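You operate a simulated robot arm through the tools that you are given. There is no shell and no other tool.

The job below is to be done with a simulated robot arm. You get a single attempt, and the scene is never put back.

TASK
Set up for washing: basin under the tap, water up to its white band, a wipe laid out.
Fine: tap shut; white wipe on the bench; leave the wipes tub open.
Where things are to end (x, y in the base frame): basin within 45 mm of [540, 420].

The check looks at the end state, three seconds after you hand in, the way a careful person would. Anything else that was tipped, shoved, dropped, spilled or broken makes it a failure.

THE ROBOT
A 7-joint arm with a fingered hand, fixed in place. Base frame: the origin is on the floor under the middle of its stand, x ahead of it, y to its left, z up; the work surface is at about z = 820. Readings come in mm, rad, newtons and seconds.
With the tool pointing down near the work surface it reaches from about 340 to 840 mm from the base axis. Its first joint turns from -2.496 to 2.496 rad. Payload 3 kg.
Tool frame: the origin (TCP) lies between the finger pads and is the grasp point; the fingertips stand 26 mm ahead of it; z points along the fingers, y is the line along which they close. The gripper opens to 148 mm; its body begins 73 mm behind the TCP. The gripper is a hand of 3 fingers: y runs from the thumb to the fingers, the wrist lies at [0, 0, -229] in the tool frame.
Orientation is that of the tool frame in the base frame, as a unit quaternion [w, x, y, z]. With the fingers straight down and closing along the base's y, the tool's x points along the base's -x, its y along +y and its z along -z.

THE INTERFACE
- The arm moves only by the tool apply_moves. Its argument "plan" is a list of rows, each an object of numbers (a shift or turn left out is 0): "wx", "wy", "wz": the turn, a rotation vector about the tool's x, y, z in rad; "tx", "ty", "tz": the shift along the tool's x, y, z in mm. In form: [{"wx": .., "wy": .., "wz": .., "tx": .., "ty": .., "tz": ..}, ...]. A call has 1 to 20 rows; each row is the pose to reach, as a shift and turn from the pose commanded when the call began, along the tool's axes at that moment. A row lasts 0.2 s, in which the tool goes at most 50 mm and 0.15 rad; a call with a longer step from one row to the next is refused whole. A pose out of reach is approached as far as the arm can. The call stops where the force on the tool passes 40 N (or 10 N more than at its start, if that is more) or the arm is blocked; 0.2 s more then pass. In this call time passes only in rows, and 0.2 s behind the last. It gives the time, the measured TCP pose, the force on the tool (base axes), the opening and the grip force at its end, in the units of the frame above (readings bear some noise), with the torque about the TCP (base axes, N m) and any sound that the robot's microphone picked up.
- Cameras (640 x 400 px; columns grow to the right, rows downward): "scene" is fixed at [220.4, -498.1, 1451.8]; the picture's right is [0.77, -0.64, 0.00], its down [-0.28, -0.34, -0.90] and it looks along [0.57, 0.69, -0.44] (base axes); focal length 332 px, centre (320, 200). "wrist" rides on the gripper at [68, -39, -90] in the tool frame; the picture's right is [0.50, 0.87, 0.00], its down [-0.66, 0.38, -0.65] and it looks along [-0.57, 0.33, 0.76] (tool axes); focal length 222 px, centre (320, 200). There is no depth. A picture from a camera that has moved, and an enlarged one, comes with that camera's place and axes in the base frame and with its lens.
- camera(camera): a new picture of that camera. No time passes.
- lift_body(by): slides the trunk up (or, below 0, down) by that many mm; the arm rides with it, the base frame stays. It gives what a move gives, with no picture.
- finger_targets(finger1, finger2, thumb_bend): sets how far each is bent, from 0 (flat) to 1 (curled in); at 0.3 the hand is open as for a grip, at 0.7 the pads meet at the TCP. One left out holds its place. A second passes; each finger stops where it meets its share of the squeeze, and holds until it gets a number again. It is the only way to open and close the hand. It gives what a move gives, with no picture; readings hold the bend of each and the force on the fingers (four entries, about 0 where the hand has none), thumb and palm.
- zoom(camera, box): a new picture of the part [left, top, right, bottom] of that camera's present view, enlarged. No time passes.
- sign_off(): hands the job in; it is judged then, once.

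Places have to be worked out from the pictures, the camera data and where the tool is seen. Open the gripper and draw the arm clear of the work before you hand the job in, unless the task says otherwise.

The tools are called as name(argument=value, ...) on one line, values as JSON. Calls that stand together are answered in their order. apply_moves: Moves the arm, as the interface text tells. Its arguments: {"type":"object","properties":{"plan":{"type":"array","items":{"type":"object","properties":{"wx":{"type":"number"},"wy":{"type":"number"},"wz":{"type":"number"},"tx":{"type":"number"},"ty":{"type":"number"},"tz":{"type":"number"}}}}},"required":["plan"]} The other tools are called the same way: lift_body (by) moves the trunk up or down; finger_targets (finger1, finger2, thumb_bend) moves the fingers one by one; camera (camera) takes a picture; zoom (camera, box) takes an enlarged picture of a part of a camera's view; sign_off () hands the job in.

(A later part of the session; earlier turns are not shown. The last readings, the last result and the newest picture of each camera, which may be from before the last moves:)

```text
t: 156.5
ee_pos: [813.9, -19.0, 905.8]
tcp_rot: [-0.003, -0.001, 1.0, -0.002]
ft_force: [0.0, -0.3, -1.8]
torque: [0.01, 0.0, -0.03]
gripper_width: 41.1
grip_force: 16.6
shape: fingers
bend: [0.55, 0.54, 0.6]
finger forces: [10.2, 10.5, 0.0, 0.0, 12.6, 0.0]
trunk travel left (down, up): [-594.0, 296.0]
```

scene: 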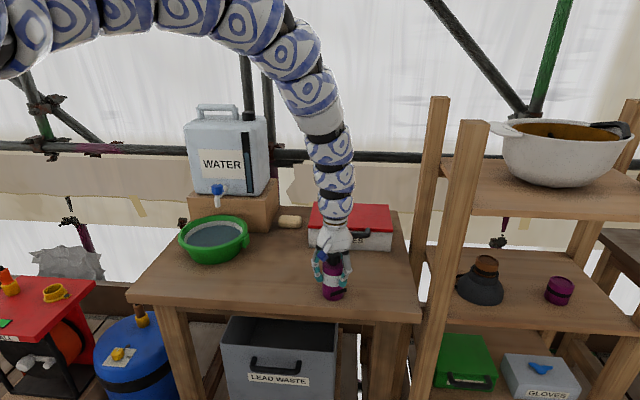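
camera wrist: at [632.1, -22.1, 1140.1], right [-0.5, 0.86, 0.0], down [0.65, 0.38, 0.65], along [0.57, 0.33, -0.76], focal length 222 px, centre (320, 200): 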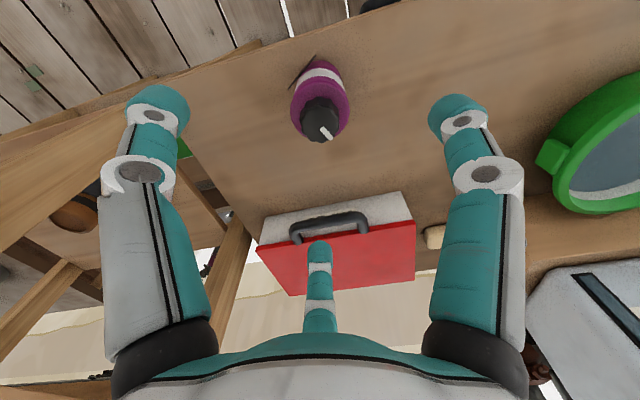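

lift_body(by=-1.5)

lift_body(by=-1)

```text
t: 157.0
ee_pos: [814.4, -18.5, 904.8]
tcp_rot: [-0.002, -0.001, 1.0, -0.002]
ft_force: [1.0, -0.9, 5.9]
torque: [0.02, 0.01, -0.03]
gripper_width: 41.3
grip_force: 17.0
shape: fingers
bend: [0.55, 0.54, 0.6]
finger forces: [10.0, 10.8, 0.1, 0.1, 13.4, 0.0]
trunk travel left (down, up): [-593.0, 297.0]
```

```text
t: 157.5
ee_pos: [815.5, -19.2, 904.4]
tcp_rot: [-0.002, -0.001, 1.0, -0.002]
ft_force: [1.3, -1.2, 13.4]
torque: [0.02, -0.02, -0.03]
gripper_width: 41.1
grip_force: 17.9
shape: fingers
bend: [0.55, 0.54, 0.6]
finger forces: [10.6, 11.4, 0.1, 0.1, 14.4, 0.1]
trunk travel left (down, up): [-592.0, 298.0]
```

The base is on the bench. I'll open the fingers evenly to release it, then check.

finger_targets(finger1=0.44, finger2=0.44, thumb_bend=0.44)

finger_targets(finger1=0.35, finger2=0.35, thumb_bend=0.35)

zoom(camera="scene", box=[230, 190, 420, 310])

```text
t: 158.5
ee_pos: [814.4, -19.0, 904.4]
tcp_rot: [-0.002, -0.001, 1.0, -0.002]
ft_force: [-0.2, 0.3, -0.6]
torque: [-0.01, -0.03, 0.02]
gripper_width: 81.5
grip_force: 0.0
shape: fingers
bend: [0.44, 0.44, 0.44]
finger forces: [0.1, 0.0, 0.0, 0.0, 0.0, 0.0]
trunk travel left (down, up): [-592.0, 298.0]
```

```text
t: 159.5
ee_pos: [813.7, -18.2, 903.7]
tcp_rot: [-0.002, -0.001, 1.0, -0.002]
ft_force: [0.0, 0.2, -0.3]
torque: [0.01, -0.01, -0.01]
gripper_width: 111.1
grip_force: 0.2
shape: fingers
bend: [0.35, 0.35, 0.35]
finger forces: [0.0, 0.0, 0.1, 0.0, 0.0, 0.0]
trunk travel left (down, up): [-592.0, 298.0]
```

```text
3.33 times, centred on (325, 250) of scene
camera zoom: at [220.4, -498.1, 1451.8], right [0.77, -0.64, 0.0], down [-0.28, -0.34, -0.9], along [0.57, 0.69, -0.44], focal length 1108 px, centre (303, 33)
```

zoom: 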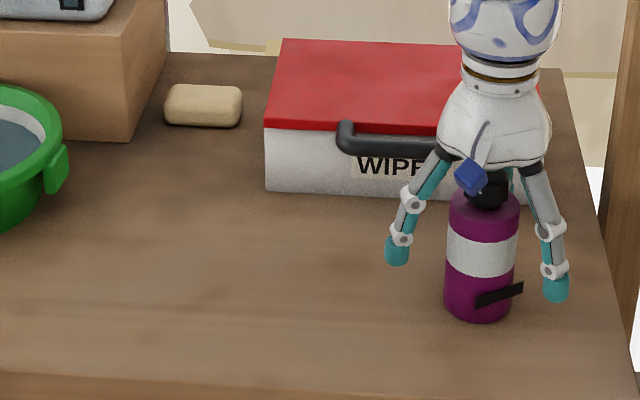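

The bottle stands upright again at its original spot (same pixels as in the first picture). I'll lift straight up with the trunk, clear of it.

lift_body(by=150)

camera(camera="scene")

zoom(camera="scene", box=[230, 190, 420, 310])

```text
t: 161.3
ee_pos: [813.8, -18.6, 1052.0]
tcp_rot: [-0.003, -0.001, 1.0, -0.001]
ft_force: [-0.2, 0.0, 0.1]
torque: [-0.02, -0.02, 0.01]
gripper_width: 110.6
grip_force: 0.0
shape: fingers
bend: [0.35, 0.35, 0.35]
finger forces: [0.0, 0.0, 0.0, 0.0, 0.0, 0.0]
trunk travel left (down, up): [-742.0, 148.0]
```

```text
taken
```

scene: 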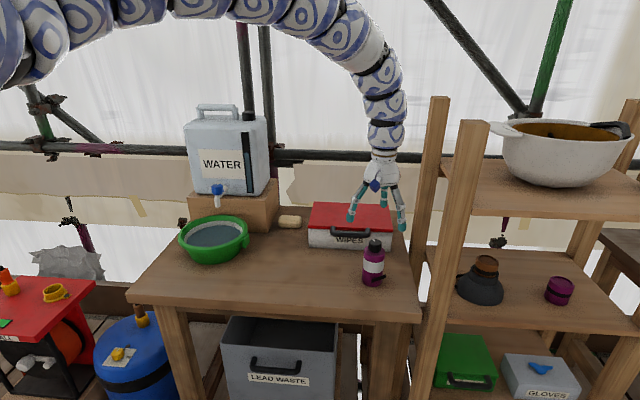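

```text
3.33 times, centred on (325, 250) of scene
camera zoom: at [220.4, -498.1, 1451.8], right [0.77, -0.64, 0.0], down [-0.28, -0.34, -0.9], along [0.57, 0.69, -0.44], focal length 1108 px, centre (303, 33)
```

zoom: 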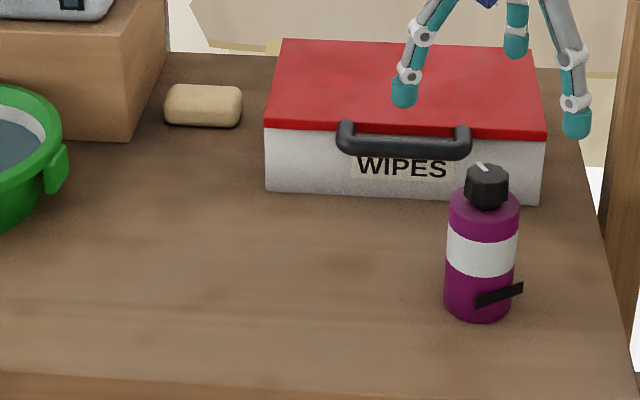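

The bottle is back exactly as it was. Next, to reach the handle with the hand nearly horizontal, I'll first roll the tool sideways (as I did before) up here in free space, moving inward a little.

apply_moves(plan=[{"tx": 9.5, "ty": -3.2, "tz": -4.5, "wx": 0.12}, {"tx": 19, "ty": -6.3, "tz": -9, "wx": 0.24}, {"tx": 28.6, "ty": -9.5, "tz": -13.4, "wx": 0.36}, {"tx": 38, "ty": -12.6, "tz": -17.8, "wx": 0.48}, {"tx": 47.7, "ty": -15.8, "tz": -22.3, "wx": 0.6}, {"tx": 57, "ty": -19, "tz": -26.8, "wx": 0.72}])

```text
t: 162.7
ee_pos: [757.1, -38.7, 1078.9]
tcp_rot: [-0.003, -0.002, 0.935, -0.354]
ft_force: [0.4, -0.6, -0.3]
torque: [-0.02, -0.04, 0.0]
gripper_width: 110.7
grip_force: 0.1
shape: fingers
bend: [0.35, 0.35, 0.35]
finger forces: [0.0, 0.1, 0.1, 0.0, 0.0, 0.1]
trunk travel left (down, up): [-742.0, 148.0]
```

No limits. Continuing the roll to horizontal.

apply_moves(plan=[{"tx": 9.6, "ty": -5.2, "tz": -1.3, "wx": 0.121}, {"tx": 19.1, "ty": -10.3, "tz": -2.7, "wx": 0.242}, {"tx": 28.7, "ty": -15.5, "tz": -4, "wx": 0.363}, {"tx": 38.3, "ty": -20.7, "tz": -5.3, "wx": 0.484}, {"tx": 47.9, "ty": -25.9, "tz": -6.6, "wx": 0.605}, {"tx": 57.4, "ty": -31, "tz": -8, "wx": 0.726}])

camera(camera="scene")

```text
t: 164.1
ee_pos: [700.0, -56.0, 1106.3]
tcp_rot: [-0.001, -0.004, 0.748, -0.664]
ft_force: [-0.1, -0.7, 1.0]
torque: [0.0, -0.03, -0.05]
gripper_width: 111.0
grip_force: 0.2
shape: fingers
bend: [0.35, 0.35, 0.35]
finger forces: [0.1, 0.1, 0.0, 0.0, 0.0, 0.1]
trunk travel left (down, up): [-742.0, 148.0]
```

```text
taken
```

scene: 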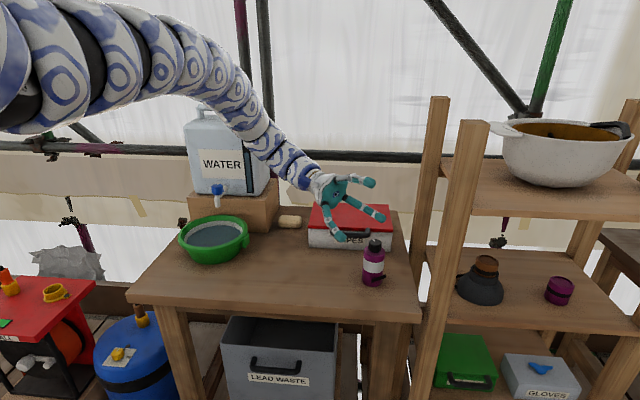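

The tool now points right, about 7° below horizontal, with the arm comfortable. Next I'll swing it about the vertical toward the tub in steps.

apply_moves(plan=[{"tx": -10, "ty": 0.7, "tz": -6, "wy": -0.13, "wz": -0.0154}, {"tx": -20, "ty": 1.4, "tz": -12, "wy": -0.26, "wz": -0.031}, {"tx": -30, "ty": 2.1, "tz": -18, "wy": -0.39, "wz": -0.0463}, {"tx": -40, "ty": 2.8, "tz": -24, "wy": -0.52, "wz": -0.0617}])

camera(camera="scene")

```text
t: 165.1
ee_pos: [744.7, -50.9, 1107.0]
tcp_rot: [0.155, -0.177, 0.733, -0.638]
ft_force: [-0.1, 1.6, 0.9]
torque: [0.1, 0.08, -0.01]
gripper_width: 111.1
grip_force: 0.0
shape: fingers
bend: [0.35, 0.35, 0.35]
finger forces: [0.0, 0.0, 0.1, 0.1, 0.0, 0.1]
trunk travel left (down, up): [-742.0, 148.0]
```

```text
taken
```

scene: 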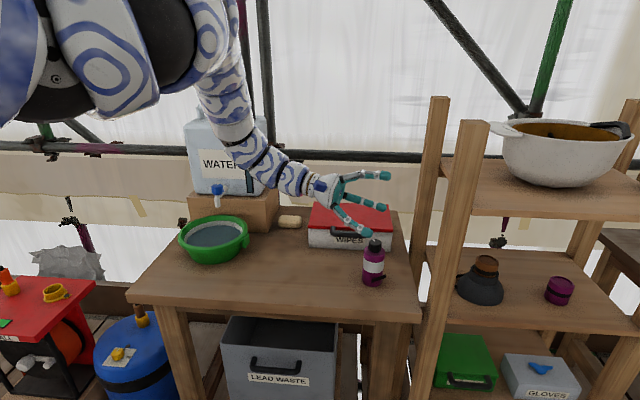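

Good, no limits. Continuing the swing another 30°.

apply_moves(plan=[{"tx": -10.2, "ty": 0.9, "tz": -6.2, "wy": -0.1287, "wz": -0.0178}, {"tx": -20.5, "ty": 1.8, "tz": -12.4, "wy": -0.2574, "wz": -0.0357}, {"tx": -30.7, "ty": 2.6, "tz": -18.6, "wy": -0.3861, "wz": -0.0535}, {"tx": -41, "ty": 3.5, "tz": -24.8, "wy": -0.515, "wz": -0.0713}])

```text
t: 166.1
ee_pos: [803.1, 48.7, 1072.5]
tcp_rot: [0.327, -0.376, 0.648, -0.576]
ft_force: [0.5, -0.3, 0.2]
torque: [-0.01, 0.0, -0.03]
gripper_width: 111.1
grip_force: 0.0
shape: fingers
bend: [0.35, 0.35, 0.35]
finger forces: [0.1, 0.0, 0.0, 0.0, 0.0, 0.0]
out of reach, approached as far as the arm can: row 2, 3, 4
trunk travel left (down, up): [-742.0, 148.0]
```

A limit started to bite (again "too near the shoulder"), so I'll raise the trunk 120 mm, which relieves it, and continue.

lift_body(by=120)

camera(camera="scene")

```text
t: 167.6
ee_pos: [801.9, 49.1, 1191.6]
tcp_rot: [0.325, -0.376, 0.649, -0.576]
ft_force: [0.6, 0.2, 0.0]
torque: [-0.02, -0.01, -0.01]
gripper_width: 111.0
grip_force: 0.0
shape: fingers
bend: [0.35, 0.35, 0.35]
finger forces: [0.0, 0.1, 0.0, 0.0, 0.0, 0.0]
trunk travel left (down, up): [-862.0, 28.0]
```

```text
taken
```

scene: 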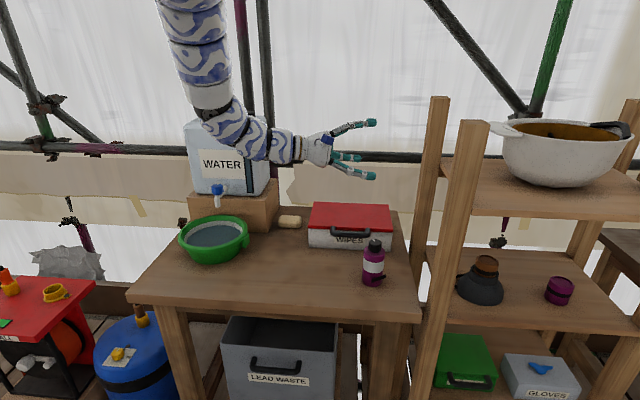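

The arm looks comfortable now, with the forearm hanging down and the hand horizontal. Continuing the swing toward the tub direction while lowering slightly.

apply_moves(plan=[{"tx": -4.4, "ty": 10.2, "tz": -1.3, "wx": 0.0013, "wy": -0.1116, "wz": -0.0141}, {"tx": -8.9, "ty": 20.4, "tz": -2.6, "wx": 0.0026, "wy": -0.2232, "wz": -0.0282}, {"tx": -13.3, "ty": 30.6, "tz": -3.8, "wx": 0.0038, "wy": -0.3348, "wz": -0.0422}, {"tx": -17.7, "ty": 40.8, "tz": -5.1, "wx": 0.005, "wy": -0.4464, "wz": -0.0563}])

```text
t: 168.6
ee_pos: [837.1, 93.5, 1118.2]
tcp_rot: [0.446, -0.511, 0.549, -0.488]
ft_force: [-0.1, 0.2, 0.5]
torque: [0.04, 0.04, -0.01]
gripper_width: 111.3
grip_force: 0.1
shape: fingers
bend: [0.35, 0.35, 0.35]
finger forces: [0.0, 0.1, 0.0, 0.0, 0.0, 0.0]
out of reach, approached as far as the arm can: row 1, 2, 3, 4
trunk travel left (down, up): [-862.0, 28.0]
```

The tool now points outward (azimuth -5°) and nearly horizontal; at this height it can't come nearer without tilting down more. I'll lower the trunk 90 mm, narrow the fingers, then tilt to 70° and turn toward the handle.

lift_body(by=-80)

finger_targets(finger1=0.5, finger2=0.5, thumb_bend=0.5)

apply_moves(plan=[{"wx": -0.0545, "wy": -0.1048, "wz": -0.0232}, {"wx": -0.109, "wy": -0.2096, "wz": -0.0463}, {"wx": -0.1635, "wy": -0.3143, "wz": -0.0695}, {"wx": -0.218, "wy": -0.4191, "wz": -0.0926}])

camera(camera="scene")

```text
t: 169.7
ee_pos: [836.2, 94.1, 1038.3]
tcp_rot: [0.446, -0.51, 0.549, -0.49]
ft_force: [0.1, -0.1, -0.2]
torque: [-0.05, 0.02, 0.0]
gripper_width: 111.0
grip_force: 0.0
shape: fingers
bend: [0.35, 0.35, 0.35]
finger forces: [0.0, 0.0, 0.0, 0.0, 0.0, 0.1]
trunk travel left (down, up): [-782.0, 108.0]
```

```text
t: 170.7
ee_pos: [836.6, 93.9, 1036.8]
tcp_rot: [0.446, -0.51, 0.548, -0.49]
ft_force: [0.6, 0.1, 0.3]
torque: [0.01, -0.01, 0.03]
gripper_width: 62.5
grip_force: 0.1
shape: fingers
bend: [0.5, 0.5, 0.5]
finger forces: [0.0, 0.1, 0.1, 0.0, 0.0, 0.0]
trunk travel left (down, up): [-782.0, 108.0]
```

```text
t: 171.7
ee_pos: [874.4, 108.0, 1002.6]
tcp_rot: [-0.469, 0.671, -0.469, 0.331]
ft_force: [-0.4, -0.1, -0.5]
torque: [0.03, -0.02, 0.0]
gripper_width: 62.4
grip_force: 0.0
shape: fingers
bend: [0.5, 0.5, 0.5]
finger forces: [0.1, 0.0, 0.1, 0.1, 0.1, 0.0]
out of reach, approached as far as the arm can: row 1, 2, 3, 4
trunk travel left (down, up): [-782.0, 108.0]
```

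```text
taken
```

scene: 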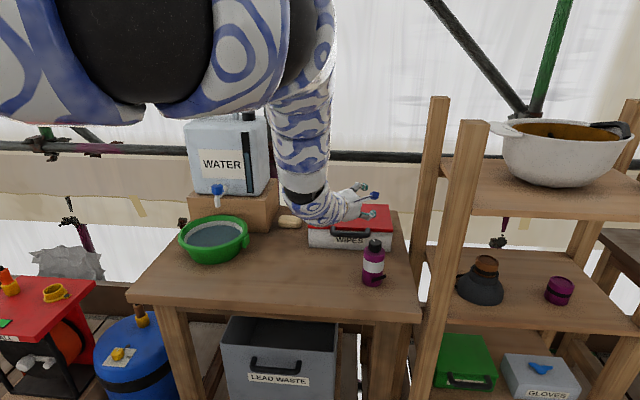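

Orientation is right now (azimuth 20°, tilt 70°), at (874, 108, 1003) above the lid. I'll ease inward and down in short steps toward the front of the handle.

apply_moves(plan=[{"tx": -3.9, "ty": 32, "tz": -15.2}, {"tx": -7.8, "ty": 60, "tz": -34}])

camera(camera="wrist")

```text
t: 172.3
ee_pos: [826.9, 99.6, 952.7]
tcp_rot: [-0.469, 0.671, -0.469, 0.33]
ft_force: [0.5, -0.1, 0.4]
torque: [-0.01, 0.02, 0.02]
gripper_width: 62.4
grip_force: 0.1
shape: fingers
bend: [0.5, 0.5, 0.5]
finger forces: [0.0, 0.0, 0.0, 0.0, 0.0, 0.1]
out of reach, approached as far as the arm can: row 2
trunk travel left (down, up): [-782.0, 108.0]
```

```text
taken
camera wrist: at [782.0, 12.5, 1019.7], right [-0.11, -0.57, -0.81], down [-0.92, 0.36, -0.14], along [0.37, 0.73, -0.57], focal length 222 px, centre (320, 200)
```

wrist: 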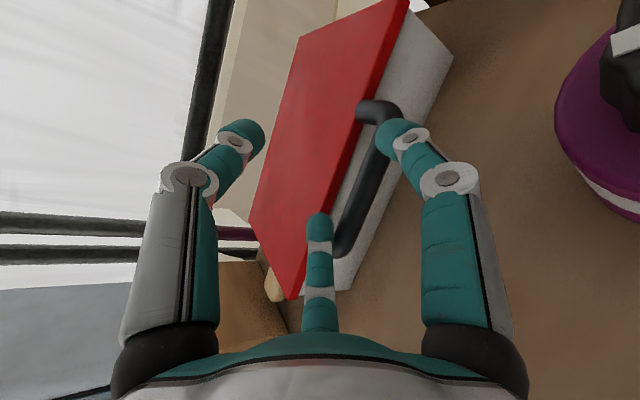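

Excellent view of the handle between the fingers. I'll zoom in to locate the bar precisely.

zoom(camera="wrist", box=[240, 0, 480, 300])

```text
1.33 times, centred on (360, 150) of wrist
camera zoom: at [782.0, 12.5, 1019.7], right [-0.11, -0.57, -0.81], down [-0.92, 0.36, -0.14], along [0.37, 0.73, -0.57], focal length 296 px, centre (267, 267)
```

zoom: 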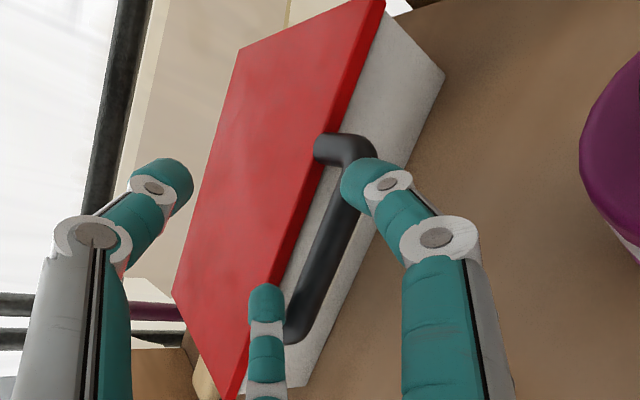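

The bar's centre refines to about (856, 115, 893); it's 51 mm ahead and 45 mm below the tool axis. I'll back off slightly and lower so that the open fingers face the bar, keeping the camera clear of the bottle.

apply_moves(plan=[{"tx": -4.8, "ty": 10, "tz": -12}, {"tx": -4.8, "ty": 20.3, "tz": -12.2}])

lift_body(by=-26)

camera(camera="wrist")

zoom(camera="scene", box=[270, 170, 410, 300])

```text
t: 172.9
ee_pos: [810.2, 98.1, 937.6]
tcp_rot: [-0.471, 0.67, -0.469, 0.332]
ft_force: [1.0, 1.0, 6.8]
torque: [0.34, -0.08, -0.1]
gripper_width: 62.6
grip_force: 3.5
shape: fingers
bend: [0.5, 0.53, 0.5]
finger forces: [0.0, 6.8, 0.0, 0.1, 0.0, 0.1]
out of reach, approached as far as the arm can: row 1
trunk travel left (down, up): [-782.0, 108.0]
```

```text
t: 173.7
ee_pos: [807.4, 99.9, 916.2]
tcp_rot: [-0.472, 0.669, -0.468, 0.333]
ft_force: [-7.3, 8.4, 36.5]
torque: [1.58, -0.21, 0.35]
gripper_width: 62.5
grip_force: 18.7
shape: fingers
bend: [0.5, 0.6, 0.5]
finger forces: [0.0, 37.1, 0.0, 0.1, 0.0, 0.0]
trunk travel left (down, up): [-756.0, 134.0]
```

```text
taken
camera wrist: at [761.9, 12.5, 981.7], right [-0.1, -0.57, -0.81], down [-0.92, 0.36, -0.14], along [0.37, 0.74, -0.56], focal length 222 px, centre (320, 200)
```

wrist: 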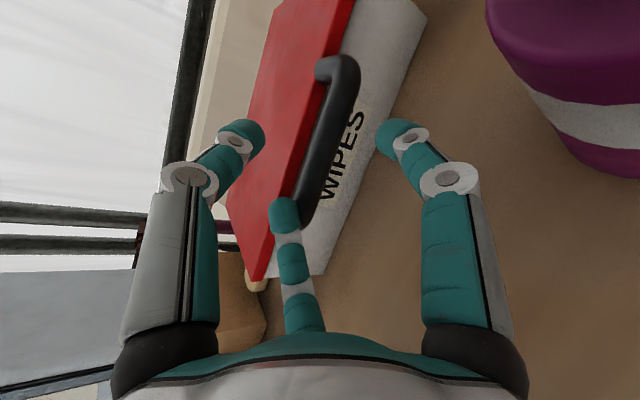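

```text
3.08 times, centred on (340, 235) of scene
camera zoom: at [220.4, -498.1, 1451.8], right [0.77, -0.64, 0.0], down [-0.28, -0.34, -0.9], along [0.57, 0.69, -0.44], focal length 1022 px, centre (258, 92)
```

zoom: 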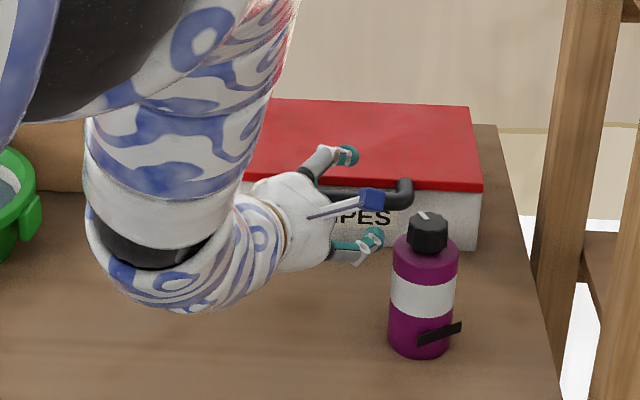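

The left finger is pressing on the lid edge/handle post (37 N): because the hand is skewed to the bar, that finger reached it first. I'll back straight up right away.

lift_body(by=40)

camera(camera="wrist")

zoom(camera="scene", box=[230, 170, 410, 310])

```text
t: 174.5
ee_pos: [810.2, 96.7, 950.1]
tcp_rot: [-0.469, 0.67, -0.47, 0.332]
ft_force: [-0.6, 0.9, -1.1]
torque: [0.0, 0.0, -0.02]
gripper_width: 62.4
grip_force: 0.1
shape: fingers
bend: [0.5, 0.5, 0.5]
finger forces: [0.1, 0.1, 0.0, 0.1, 0.0, 0.0]
trunk travel left (down, up): [-796.0, 94.0]
```

```text
taken
camera wrist: at [764.1, 10.0, 1017.1], right [-0.11, -0.57, -0.81], down [-0.92, 0.36, -0.13], along [0.37, 0.73, -0.57], focal length 222 px, centre (320, 200)
```

wrist: 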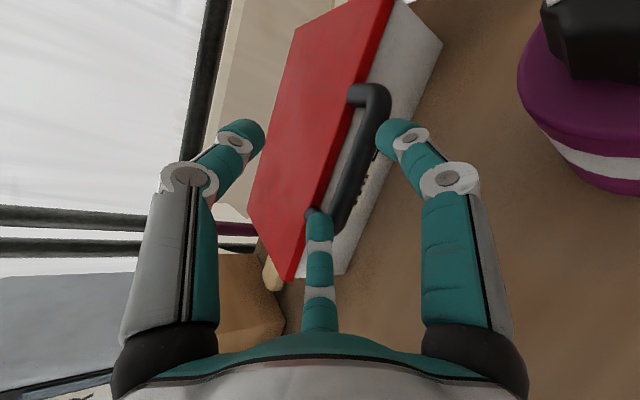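

```text
2.86 times, centred on (320, 240) of scene
camera zoom: at [220.4, -498.1, 1451.8], right [0.77, -0.64, 0.0], down [-0.28, -0.34, -0.9], along [0.57, 0.69, -0.44], focal length 949 px, centre (320, 86)
```

zoom: 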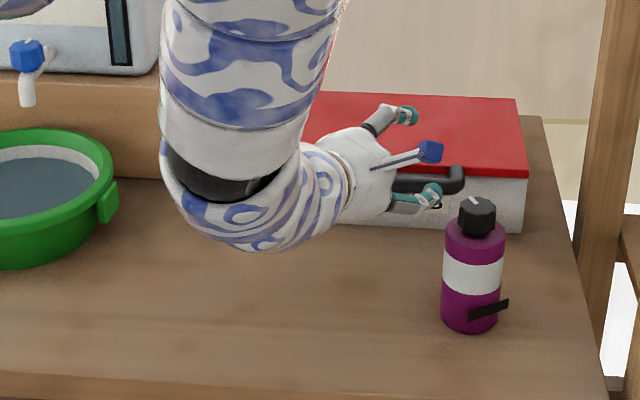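

Free again; the lid and bottle are unmoved. I'll turn the hand 15° further toward square-on to the bar (azimuth 35°) and narrow the two lower fingers.

apply_moves(plan=[{"wx": 0.0005, "wy": -0.1231, "wz": -0.0445}, {"wx": 0.001, "wy": -0.2462, "wz": -0.0889}])

finger_targets(finger1=0.58, finger2=0.58, thumb_bend=0.45)

camera(camera="wrist")

```text
t: 175.1
ee_pos: [807.9, 98.0, 950.7]
tcp_rot: [-0.479, 0.686, -0.448, 0.315]
ft_force: [-0.3, 0.5, -0.2]
torque: [0.02, 0.0, -0.01]
gripper_width: 62.5
grip_force: 0.0
shape: fingers
bend: [0.5, 0.5, 0.5]
finger forces: [0.0, 0.0, 0.0, 0.0, 0.1, 0.0]
out of reach, approached as far as the arm can: row 1, 2
trunk travel left (down, up): [-796.0, 94.0]
```

```text
t: 176.1
ee_pos: [808.9, 98.8, 951.7]
tcp_rot: [-0.48, 0.685, -0.448, 0.316]
ft_force: [0.0, 0.4, -0.2]
torque: [-0.03, -0.02, 0.01]
gripper_width: 60.0
grip_force: 0.1
shape: fingers
bend: [0.57, 0.57, 0.45]
finger forces: [0.1, 0.1, 0.2, 0.0, 0.0, 0.1]
trunk travel left (down, up): [-796.0, 94.0]
```

```text
taken
camera wrist: at [770.0, 7.9, 1017.9], right [-0.07, -0.58, -0.81], down [-0.94, 0.3, -0.14], along [0.32, 0.76, -0.57], focal length 222 px, centre (320, 200)
```

wrist: 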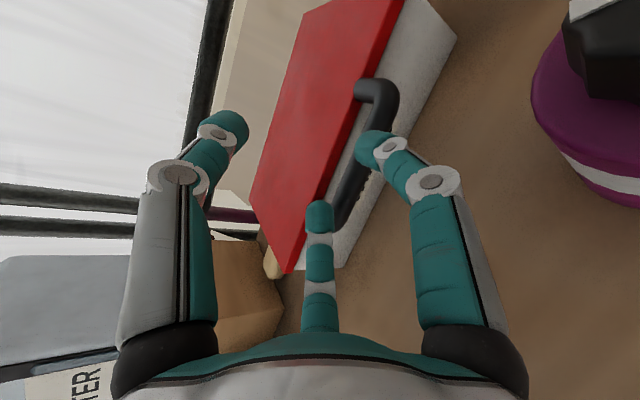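

The wrist won't yaw past about 23°, so I'll keep this angle and instead start lower down from further back, so the left finger passes in front of the bar before advancing under it.

lift_body(by=20)

apply_moves(plan=[{"tx": 0.3, "ty": 14, "tz": -4}, {"tx": 0.3, "ty": 25.5, "tz": -7}])

```text
t: 176.8
ee_pos: [809.9, 98.6, 970.8]
tcp_rot: [-0.48, 0.686, -0.447, 0.316]
ft_force: [0.9, 0.2, 0.3]
torque: [0.04, 0.0, 0.02]
gripper_width: 60.1
grip_force: 0.1
shape: fingers
bend: [0.57, 0.57, 0.45]
finger forces: [0.0, 0.0, 0.0, 0.0, 0.1, 0.1]
trunk travel left (down, up): [-816.0, 74.0]
```

```text
t: 177.3
ee_pos: [797.6, 100.7, 956.7]
tcp_rot: [-0.477, 0.686, -0.45, 0.317]
ft_force: [0.0, -0.1, -0.1]
torque: [0.0, 0.0, 0.01]
gripper_width: 59.7
grip_force: 0.0
shape: fingers
bend: [0.57, 0.57, 0.45]
finger forces: [0.1, 0.0, 0.1, 0.0, 0.0, 0.0]
out of reach, approached as far as the arm can: row 2
trunk travel left (down, up): [-816.0, 74.0]
```

I'm about 50 mm back from the bar. I'll lower 18 mm with the trunk and check the finger clearance to the bar in the image before going lower.

lift_body(by=-18)

zoom(camera="wrist", box=[240, 30, 480, 330])

```text
t: 178.0
ee_pos: [797.3, 100.1, 939.5]
tcp_rot: [-0.476, 0.686, -0.45, 0.316]
ft_force: [0.5, -0.8, 0.3]
torque: [-0.02, 0.03, 0.01]
gripper_width: 60.2
grip_force: 0.1
shape: fingers
bend: [0.57, 0.57, 0.45]
finger forces: [0.0, 0.1, 0.0, 0.0, 0.1, 0.0]
trunk travel left (down, up): [-798.0, 92.0]
```

```text
1.33 times, centred on (360, 180) of wrist
camera zoom: at [758.2, 10.2, 1007.0], right [-0.08, -0.58, -0.81], down [-0.94, 0.31, -0.13], along [0.33, 0.75, -0.57], focal length 296 px, centre (267, 227)
```

zoom: 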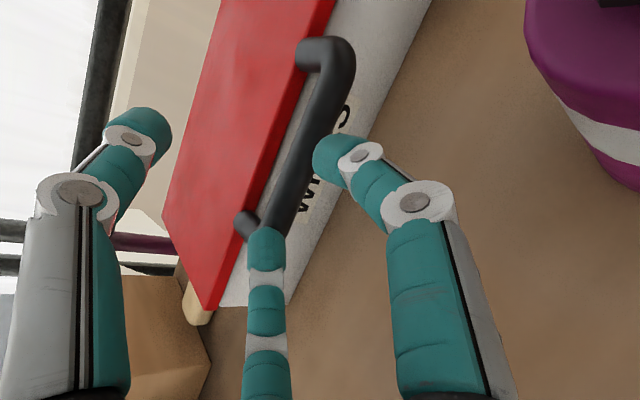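

The bar's ends are now measurable: left corner (828, 148), right corner (895, 80), at n≈690. With a 9 mm sideways shift, the left finger will pass under the bar inside the left post while the camera stays about 10 mm clear of the bottle. Shifting first, at this height.

apply_moves(plan=[{"tx": 9, "ty": 0, "tz": 0}])

lift_body(by=-12)

zoom(camera="wrist", box=[240, 30, 480, 330])

```text
t: 178.4
ee_pos: [802.0, 92.7, 939.9]
tcp_rot: [-0.474, 0.685, -0.452, 0.318]
ft_force: [-0.4, -0.1, -0.1]
torque: [0.03, 0.03, 0.02]
gripper_width: 59.9
grip_force: 0.1
shape: fingers
bend: [0.57, 0.57, 0.45]
finger forces: [0.0, 0.0, 0.0, 0.0, 0.0, 0.0]
trunk travel left (down, up): [-798.0, 92.0]
```

```text
t: 179.0
ee_pos: [801.5, 91.5, 927.7]
tcp_rot: [-0.474, 0.685, -0.453, 0.318]
ft_force: [0.2, 0.2, 0.6]
torque: [-0.04, 0.02, -0.01]
gripper_width: 59.9
grip_force: 0.0
shape: fingers
bend: [0.57, 0.57, 0.45]
finger forces: [0.0, 0.1, 0.0, 0.1, 0.1, 0.0]
trunk travel left (down, up): [-786.0, 104.0]
```

```text
1.33 times, centred on (360, 180) of wrist
camera zoom: at [761.7, 3.2, 996.2], right [-0.08, -0.58, -0.81], down [-0.94, 0.31, -0.13], along [0.33, 0.75, -0.57], focal length 296 px, centre (267, 227)
```

zoom: 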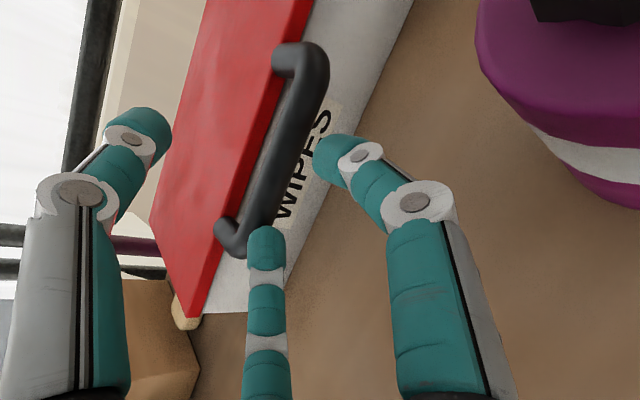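

The left finger is still lined up with the handle's left post, so I need about 20 mm more shift to the right. I'll also roll the hand ~11° so the camera rides above the bottle's cap.

apply_moves(plan=[{"tx": 10, "tz": -2, "wz": -0.1}, {"tx": 21, "tz": -5, "wz": -0.2}])

camera(camera="wrist")

zoom(camera="scene", box=[300, 170, 410, 290])

```text
t: 179.6
ee_pos: [812.7, 68.5, 932.8]
tcp_rot: [-0.442, 0.718, -0.405, 0.355]
ft_force: [0.3, 0.3, -0.2]
torque: [0.04, -0.04, -0.03]
gripper_width: 59.8
grip_force: 0.1
shape: fingers
bend: [0.57, 0.57, 0.45]
finger forces: [0.5, 0.0, 0.0, 0.0, 0.1, 0.0]
out of reach, approached as far as the arm can: row 2
trunk travel left (down, up): [-786.0, 104.0]
```

```text
taken
camera wrist: at [772.0, -11.3, 1010.5], right [-0.02, -0.69, -0.72], down [-0.94, 0.25, -0.21], along [0.33, 0.68, -0.66], focal length 222 px, centre (320, 200)
```

wrist: 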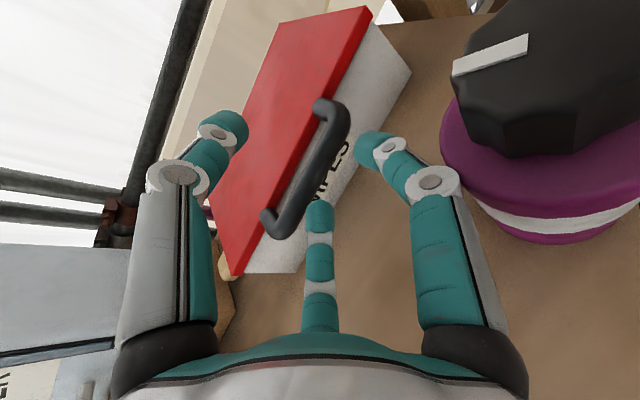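

```text
3.33 times, centred on (355, 230) of scene
camera zoom: at [220.4, -498.1, 1451.8], right [0.77, -0.64, 0.0], down [-0.28, -0.34, -0.9], along [0.57, 0.69, -0.44], focal length 1108 px, centre (203, 100)
```

zoom: 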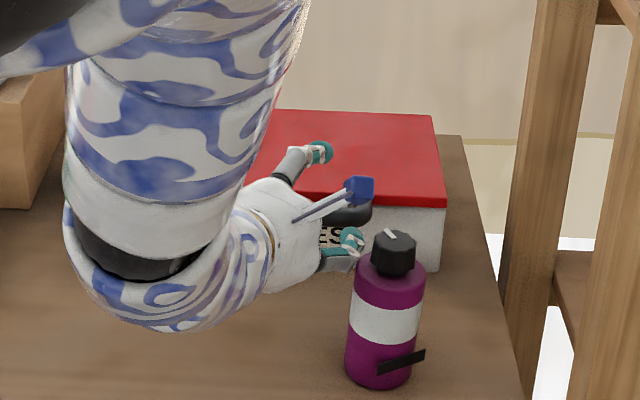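

The left finger is now inside the handle's span, and the camera will ride above the cap. To keep the palm well clear of the bottle I'll shift 14 mm back to the left, then lower with the trunk.

apply_moves(plan=[{"tx": -14, "tz": -3}])

lift_body(by=-15)

camera(camera="wrist")

```text
t: 180.0
ee_pos: [804.8, 81.8, 930.6]
tcp_rot: [-0.442, 0.718, -0.405, 0.354]
ft_force: [0.4, -0.5, 0.8]
torque: [0.03, -0.03, 0.01]
gripper_width: 59.7
grip_force: 0.0
shape: fingers
bend: [0.57, 0.57, 0.45]
finger forces: [0.0, 0.1, 0.0, 0.0, 0.0, 0.1]
trunk travel left (down, up): [-786.0, 104.0]
```

```text
t: 180.6
ee_pos: [804.7, 79.7, 915.1]
tcp_rot: [-0.442, 0.718, -0.405, 0.355]
ft_force: [0.5, 0.4, 1.2]
torque: [0.02, 0.01, 0.04]
gripper_width: 60.1
grip_force: 0.0
shape: fingers
bend: [0.57, 0.57, 0.45]
finger forces: [0.0, 0.0, 0.0, 0.0, 0.0, 0.1]
trunk travel left (down, up): [-771.0, 119.0]
```

```text
taken
camera wrist: at [764.6, 0.3, 992.8], right [-0.02, -0.69, -0.72], down [-0.94, 0.25, -0.21], along [0.33, 0.68, -0.66], focal length 222 px, centre (320, 200)
```

wrist: 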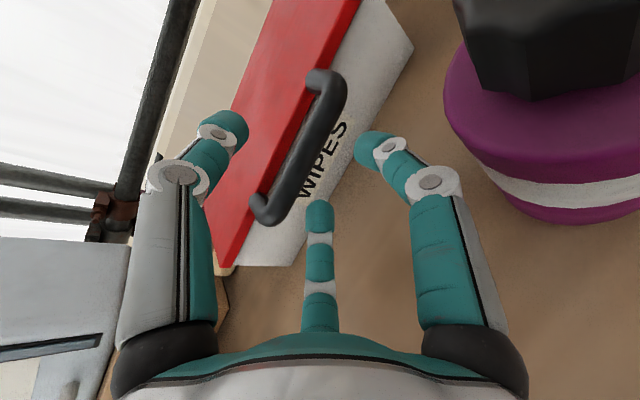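

The left finger is lined up to slide under the bar. Advancing along the tool axis in small steps, watching for contact.

apply_moves(plan=[{"tz": 10}, {"tz": 20}, {"tz": 28}])

camera(camera="wrist")

zoom(camera="scene", box=[300, 170, 410, 290])

```text
t: 181.4
ee_pos: [828.5, 90.0, 905.1]
tcp_rot: [-0.442, 0.718, -0.405, 0.355]
ft_force: [-0.8, -1.0, -0.9]
torque: [0.0, -0.01, -0.02]
gripper_width: 59.5
grip_force: 0.1
shape: fingers
bend: [0.57, 0.57, 0.45]
finger forces: [0.0, 0.1, 0.0, 0.0, 0.0, 0.0]
trunk travel left (down, up): [-771.0, 119.0]
```

```text
taken
camera wrist: at [788.9, 9.5, 982.8], right [-0.02, -0.69, -0.72], down [-0.94, 0.25, -0.21], along [0.33, 0.68, -0.66], focal length 222 px, centre (320, 200)
```

wrist: 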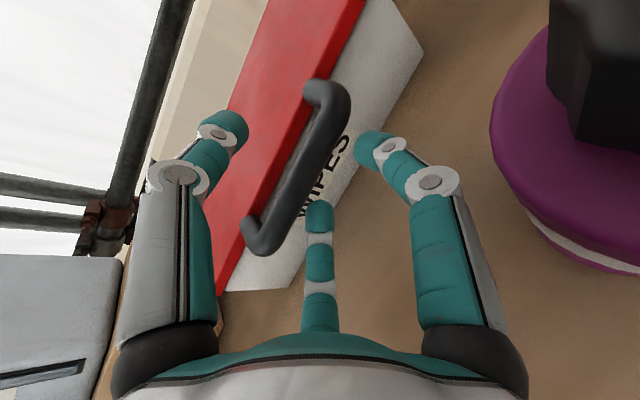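

```text
3.33 times, centred on (355, 230) of scene
camera zoom: at [220.4, -498.1, 1451.8], right [0.77, -0.64, 0.0], down [-0.28, -0.34, -0.9], along [0.57, 0.69, -0.44], focal length 1108 px, centre (203, 100)
```

zoom: 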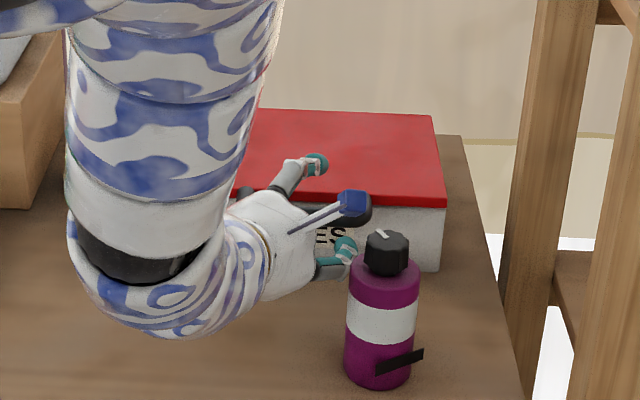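

No contact yet; the fingertip is about 8 mm short of being under the bar's centre. Advancing another 22 mm in small steps.

apply_moves(plan=[{"tz": 8}, {"tz": 15}])

apply_moves(plan=[{"tz": 7}])

camera(camera="wrist")

zoom(camera="scene", box=[300, 170, 410, 290])

```text
t: 182.0
ee_pos: [834.4, 92.7, 903.1]
tcp_rot: [-0.441, 0.717, -0.406, 0.356]
ft_force: [0.4, 0.1, 0.5]
torque: [0.0, 0.02, -0.02]
gripper_width: 59.9
grip_force: 0.1
shape: fingers
bend: [0.57, 0.57, 0.45]
finger forces: [0.1, 0.1, 0.0, 0.0, 0.1, 0.0]
out of reach, approached as far as the arm can: row 2
trunk travel left (down, up): [-771.0, 119.0]
```

```text
t: 182.4
ee_pos: [835.2, 92.7, 901.9]
tcp_rot: [-0.44, 0.719, -0.405, 0.355]
ft_force: [-0.4, 0.0, -0.4]
torque: [-0.01, -0.02, 0.02]
gripper_width: 59.7
grip_force: 0.0
shape: fingers
bend: [0.57, 0.57, 0.45]
finger forces: [0.0, 0.1, 0.0, 0.0, 0.0, 0.0]
out of reach, approached as far as the arm can: row 1
trunk travel left (down, up): [-771.0, 119.0]
```

```text
taken
camera wrist: at [795.3, 12.7, 980.4], right [-0.02, -0.69, -0.72], down [-0.94, 0.25, -0.21], along [0.33, 0.68, -0.66], focal length 222 px, centre (320, 200)
```

wrist: 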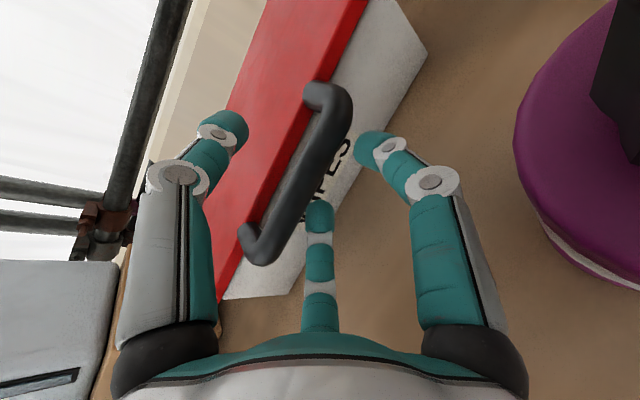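

```text
3.33 times, centred on (355, 230) of scene
camera zoom: at [220.4, -498.1, 1451.8], right [0.77, -0.64, 0.0], down [-0.28, -0.34, -0.9], along [0.57, 0.69, -0.44], focal length 1108 px, centre (203, 100)
```

zoom: 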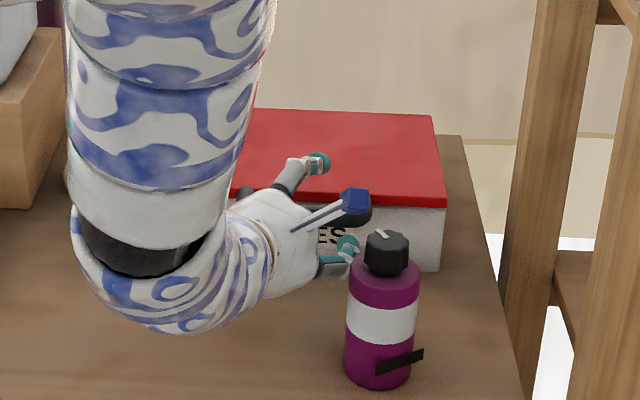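

The arm ran out of forward reach 12 mm short. I'll lower the trunk 15 mm (the fingers go lower under the bar), which gives the arm slack to push forward and up.

lift_body(by=-15)

apply_moves(plan=[{"tx": 0.5, "ty": -3, "tz": 8}, {"tx": 1, "ty": -6, "tz": 16}])

camera(camera="wrist")

```text
t: 183.1
ee_pos: [836.0, 93.1, 887.2]
tcp_rot: [-0.44, 0.718, -0.406, 0.355]
ft_force: [-0.6, -0.4, -0.1]
torque: [-0.01, -0.01, 0.02]
gripper_width: 59.7
grip_force: 0.2
shape: fingers
bend: [0.57, 0.57, 0.45]
finger forces: [0.1, 0.0, 0.0, 0.0, 0.0, 0.0]
trunk travel left (down, up): [-756.0, 134.0]
```

```text
t: 183.7
ee_pos: [843.9, 95.4, 888.2]
tcp_rot: [-0.44, 0.718, -0.407, 0.356]
ft_force: [0.3, 0.0, -0.1]
torque: [0.04, -0.03, 0.01]
gripper_width: 59.7
grip_force: 0.0
shape: fingers
bend: [0.57, 0.57, 0.45]
finger forces: [0.0, 0.1, 0.0, 0.1, 0.0, 0.0]
out of reach, approached as far as the arm can: row 2
trunk travel left (down, up): [-756.0, 134.0]
```

```text
taken
camera wrist: at [803.4, 16.1, 965.9], right [-0.03, -0.69, -0.72], down [-0.94, 0.26, -0.21], along [0.33, 0.67, -0.66], focal length 222 px, centre (320, 200)
```

wrist: 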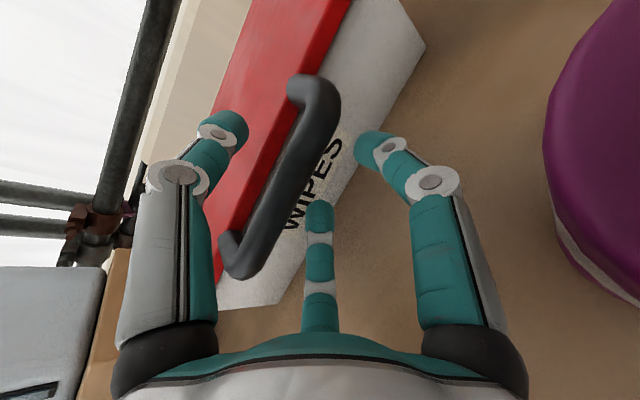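

The fingertip is now about 6 mm past the bar's centreline and 21 mm below it. I'll raise with the arm (which also gains reach) and edge forward to bring the finger up under the bar.

apply_moves(plan=[{"tx": 1.2, "ty": -8, "tz": 2}, {"tx": 2.4, "ty": -15, "tz": 4}])

camera(camera="wrist")

```text
t: 184.3
ee_pos: [850.9, 99.5, 900.1]
tcp_rot: [-0.442, 0.717, -0.406, 0.355]
ft_force: [0.7, -0.8, 1.2]
torque: [0.02, 0.01, 0.0]
gripper_width: 59.7
grip_force: 0.0
shape: fingers
bend: [0.57, 0.57, 0.45]
finger forces: [0.1, 0.0, 0.0, 0.0, 0.0, 0.0]
trunk travel left (down, up): [-756.0, 134.0]
```

```text
taken
camera wrist: at [811.5, 19.6, 978.2], right [-0.02, -0.69, -0.72], down [-0.94, 0.25, -0.21], along [0.33, 0.68, -0.66], focal length 222 px, centre (320, 200)
```

wrist: 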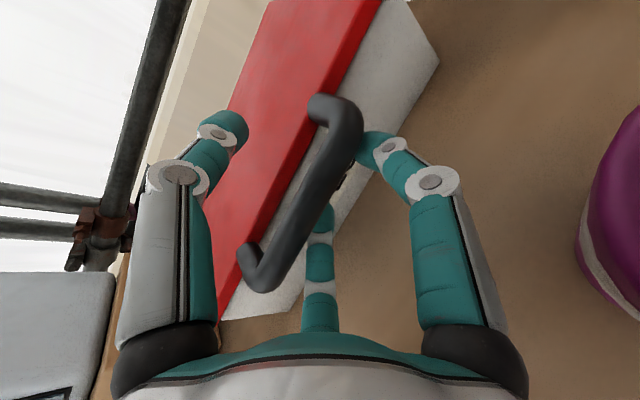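

Both fingers are now visibly under the bar (it hides their tips) and the thumb is above it; the bar sits 17 mm ahead of the grasp point. Closing the hand on it.

finger_targets(finger1=0.7, finger2=0.7, thumb_bend=0.7)

camera(camera="wrist")

```text
t: 185.3
ee_pos: [851.9, 99.5, 900.1]
tcp_rot: [-0.441, 0.718, -0.405, 0.355]
ft_force: [4.0, 0.4, -0.9]
torque: [0.01, 0.08, 0.0]
gripper_width: 7.0
grip_force: 3.4
shape: fingers
bend: [0.68, 0.7, 0.68]
finger forces: [3.0, 0.0, 0.1, 0.0, 3.6, 0.1]
trunk travel left (down, up): [-756.0, 134.0]
```

```text
taken
camera wrist: at [812.0, 19.5, 978.0], right [-0.02, -0.69, -0.72], down [-0.94, 0.25, -0.21], along [0.33, 0.68, -0.66], focal length 222 px, centre (320, 200)
```

wrist: 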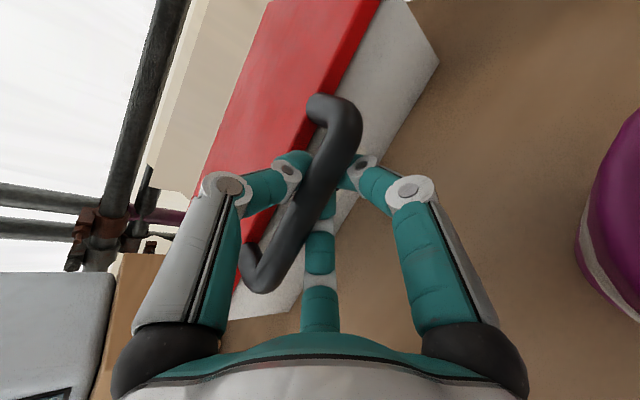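

The handle bar is caged (thumb over, fingers under). I'll begin lifting: 25 mm straight up with the trunk first, since the arc is nearly vertical at the start, and check that the lid follows.

lift_body(by=25)

camera(camera="wrist")

zoom(camera="scene", box=[290, 160, 410, 280])

```text
t: 186.0
ee_pos: [851.8, 100.6, 924.4]
tcp_rot: [-0.441, 0.719, -0.404, 0.354]
ft_force: [6.4, 4.6, -3.0]
torque: [-0.03, 0.04, 0.0]
gripper_width: 7.9
grip_force: 4.5
shape: fingers
bend: [0.68, 0.7, 0.67]
finger forces: [3.0, 0.1, 0.1, 0.0, 5.4, 0.1]
trunk travel left (down, up): [-781.0, 109.0]
```

```text
taken
camera wrist: at [812.2, 20.1, 1002.7], right [-0.02, -0.69, -0.72], down [-0.94, 0.25, -0.21], along [0.33, 0.68, -0.66], focal length 222 px, centre (320, 200)
```

wrist: 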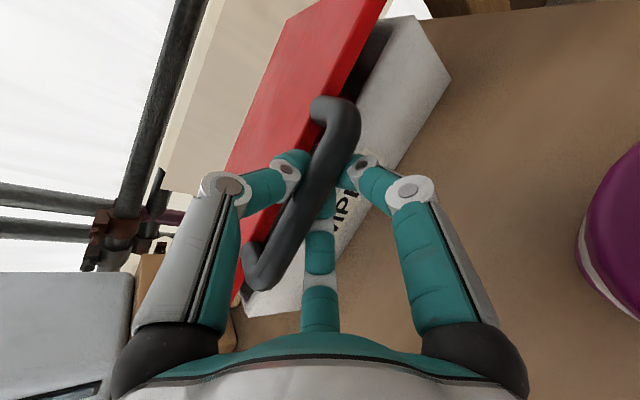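

```text
3.33 times, centred on (350, 220) of scene
camera zoom: at [220.4, -498.1, 1451.8], right [0.77, -0.64, 0.0], down [-0.28, -0.34, -0.9], along [0.57, 0.69, -0.44], focal length 1108 px, centre (220, 133)
```

zoom: 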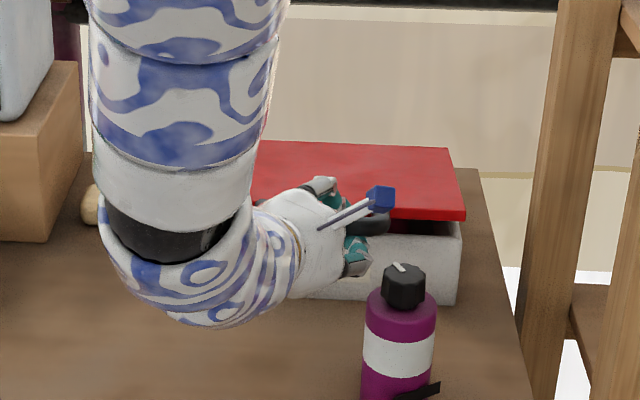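

The lid is lifting on its rear hinge. I'll continue: a little outward with the arm, then further up with the trunk.

apply_moves(plan=[{"tx": -0.2, "ty": -10, "tz": 0.5}, {"tx": 0.5, "ty": -20, "tz": 2}])

camera(camera="wrist")

```text
t: 186.6
ee_pos: [858.4, 104.8, 942.6]
tcp_rot: [-0.442, 0.718, -0.405, 0.354]
ft_force: [-0.6, 1.0, -1.4]
torque: [0.0, -0.01, 0.0]
gripper_width: 5.0
grip_force: 2.7
shape: fingers
bend: [0.68, 0.7, 0.69]
finger forces: [2.9, 0.0, 0.0, 0.0, 1.7, 0.0]
trunk travel left (down, up): [-781.0, 109.0]
```

```text
taken
camera wrist: at [818.5, 25.1, 1021.0], right [-0.02, -0.69, -0.72], down [-0.94, 0.25, -0.21], along [0.33, 0.68, -0.66], focal length 222 px, centre (320, 200)
```

wrist: 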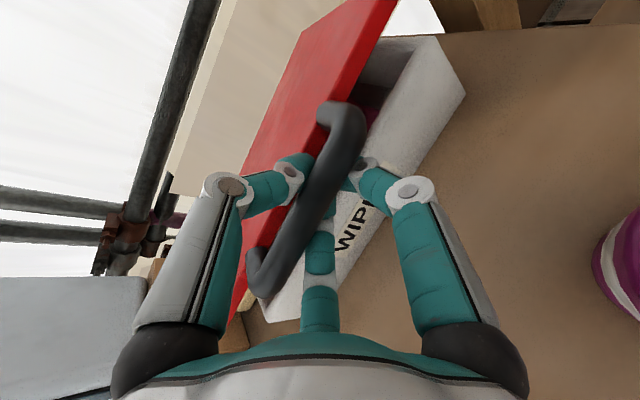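

Smooth so far (about 11° open). Continuing the arc: up 40, outward 8.

apply_moves(plan=[{"tx": 1.2, "ty": -13.5, "tz": -3}, {"tx": 2.3, "ty": -27, "tz": -5.5}, {"tx": 3.4, "ty": -40, "tz": -7.5}])

camera(camera="wrist")

zoom(camera="scene", box=[290, 140, 410, 280])

```text
t: 187.4
ee_pos: [864.9, 112.0, 983.0]
tcp_rot: [-0.442, 0.718, -0.404, 0.354]
ft_force: [5.5, 5.8, -4.8]
torque: [0.04, 0.06, 0.03]
gripper_width: 7.4
grip_force: 4.5
shape: fingers
bend: [0.68, 0.69, 0.68]
finger forces: [4.4, 1.0, 0.0, 0.0, 4.3, 0.0]
trunk travel left (down, up): [-781.0, 109.0]
```

```text
taken
camera wrist: at [825.1, 32.2, 1060.5], right [-0.02, -0.69, -0.72], down [-0.94, 0.25, -0.21], along [0.33, 0.68, -0.66], focal length 222 px, centre (320, 200)
```

wrist: 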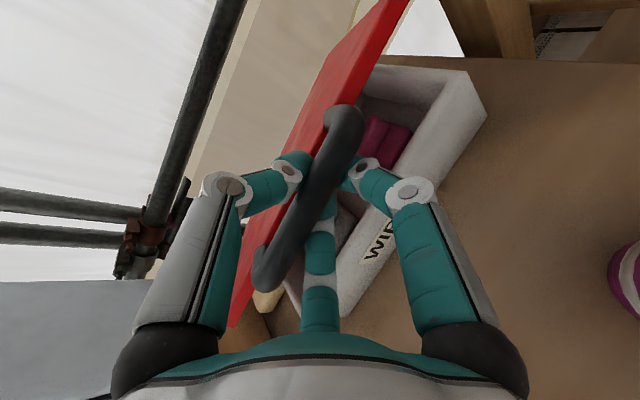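

```text
2.86 times, centred on (350, 210) of scene
camera zoom: at [220.4, -498.1, 1451.8], right [0.77, -0.64, 0.0], down [-0.28, -0.34, -0.9], along [0.57, 0.69, -0.44], focal length 949 px, centre (234, 171)
```

zoom: 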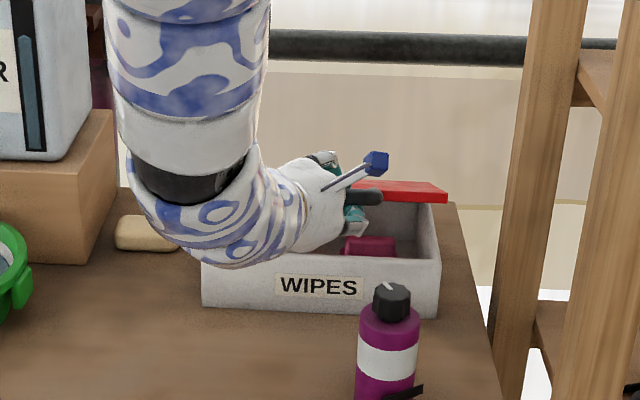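

Open ~23°; inside I can see magenta wipes and a paler stack beside them. Continuing the arc with more outward motion.

apply_moves(plan=[{"tx": -0.7, "ty": -16, "tz": 2}, {"tx": -1.4, "ty": -32, "tz": 4}, {"tx": -2, "ty": -48.4, "tz": 6.4}])

camera(camera="wrist")

```text
t: 188.2
ee_pos: [884.4, 129.6, 1022.8]
tcp_rot: [-0.44, 0.718, -0.405, 0.355]
ft_force: [-0.1, 1.8, -2.5]
torque: [0.0, 0.03, 0.01]
gripper_width: 6.6
grip_force: 3.3
shape: fingers
bend: [0.69, 0.7, 0.68]
finger forces: [3.6, 0.2, 0.1, 0.1, 3.5, 0.1]
out of reach, approached as far as the arm can: row 3
trunk travel left (down, up): [-781.0, 109.0]
```

```text
taken
camera wrist: at [845.0, 49.7, 1101.4], right [-0.02, -0.69, -0.72], down [-0.94, 0.25, -0.21], along [0.33, 0.67, -0.66], focal length 222 px, centre (320, 200)
```

wrist: 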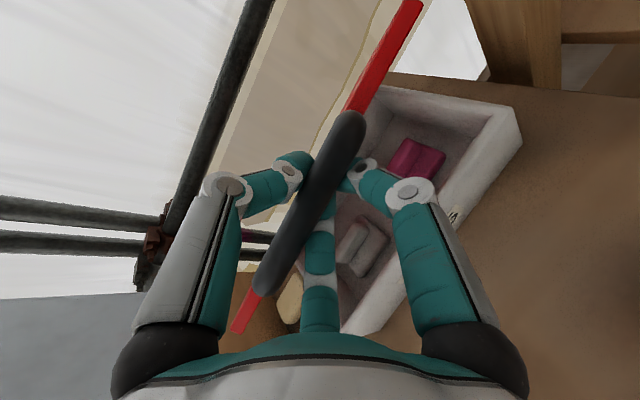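

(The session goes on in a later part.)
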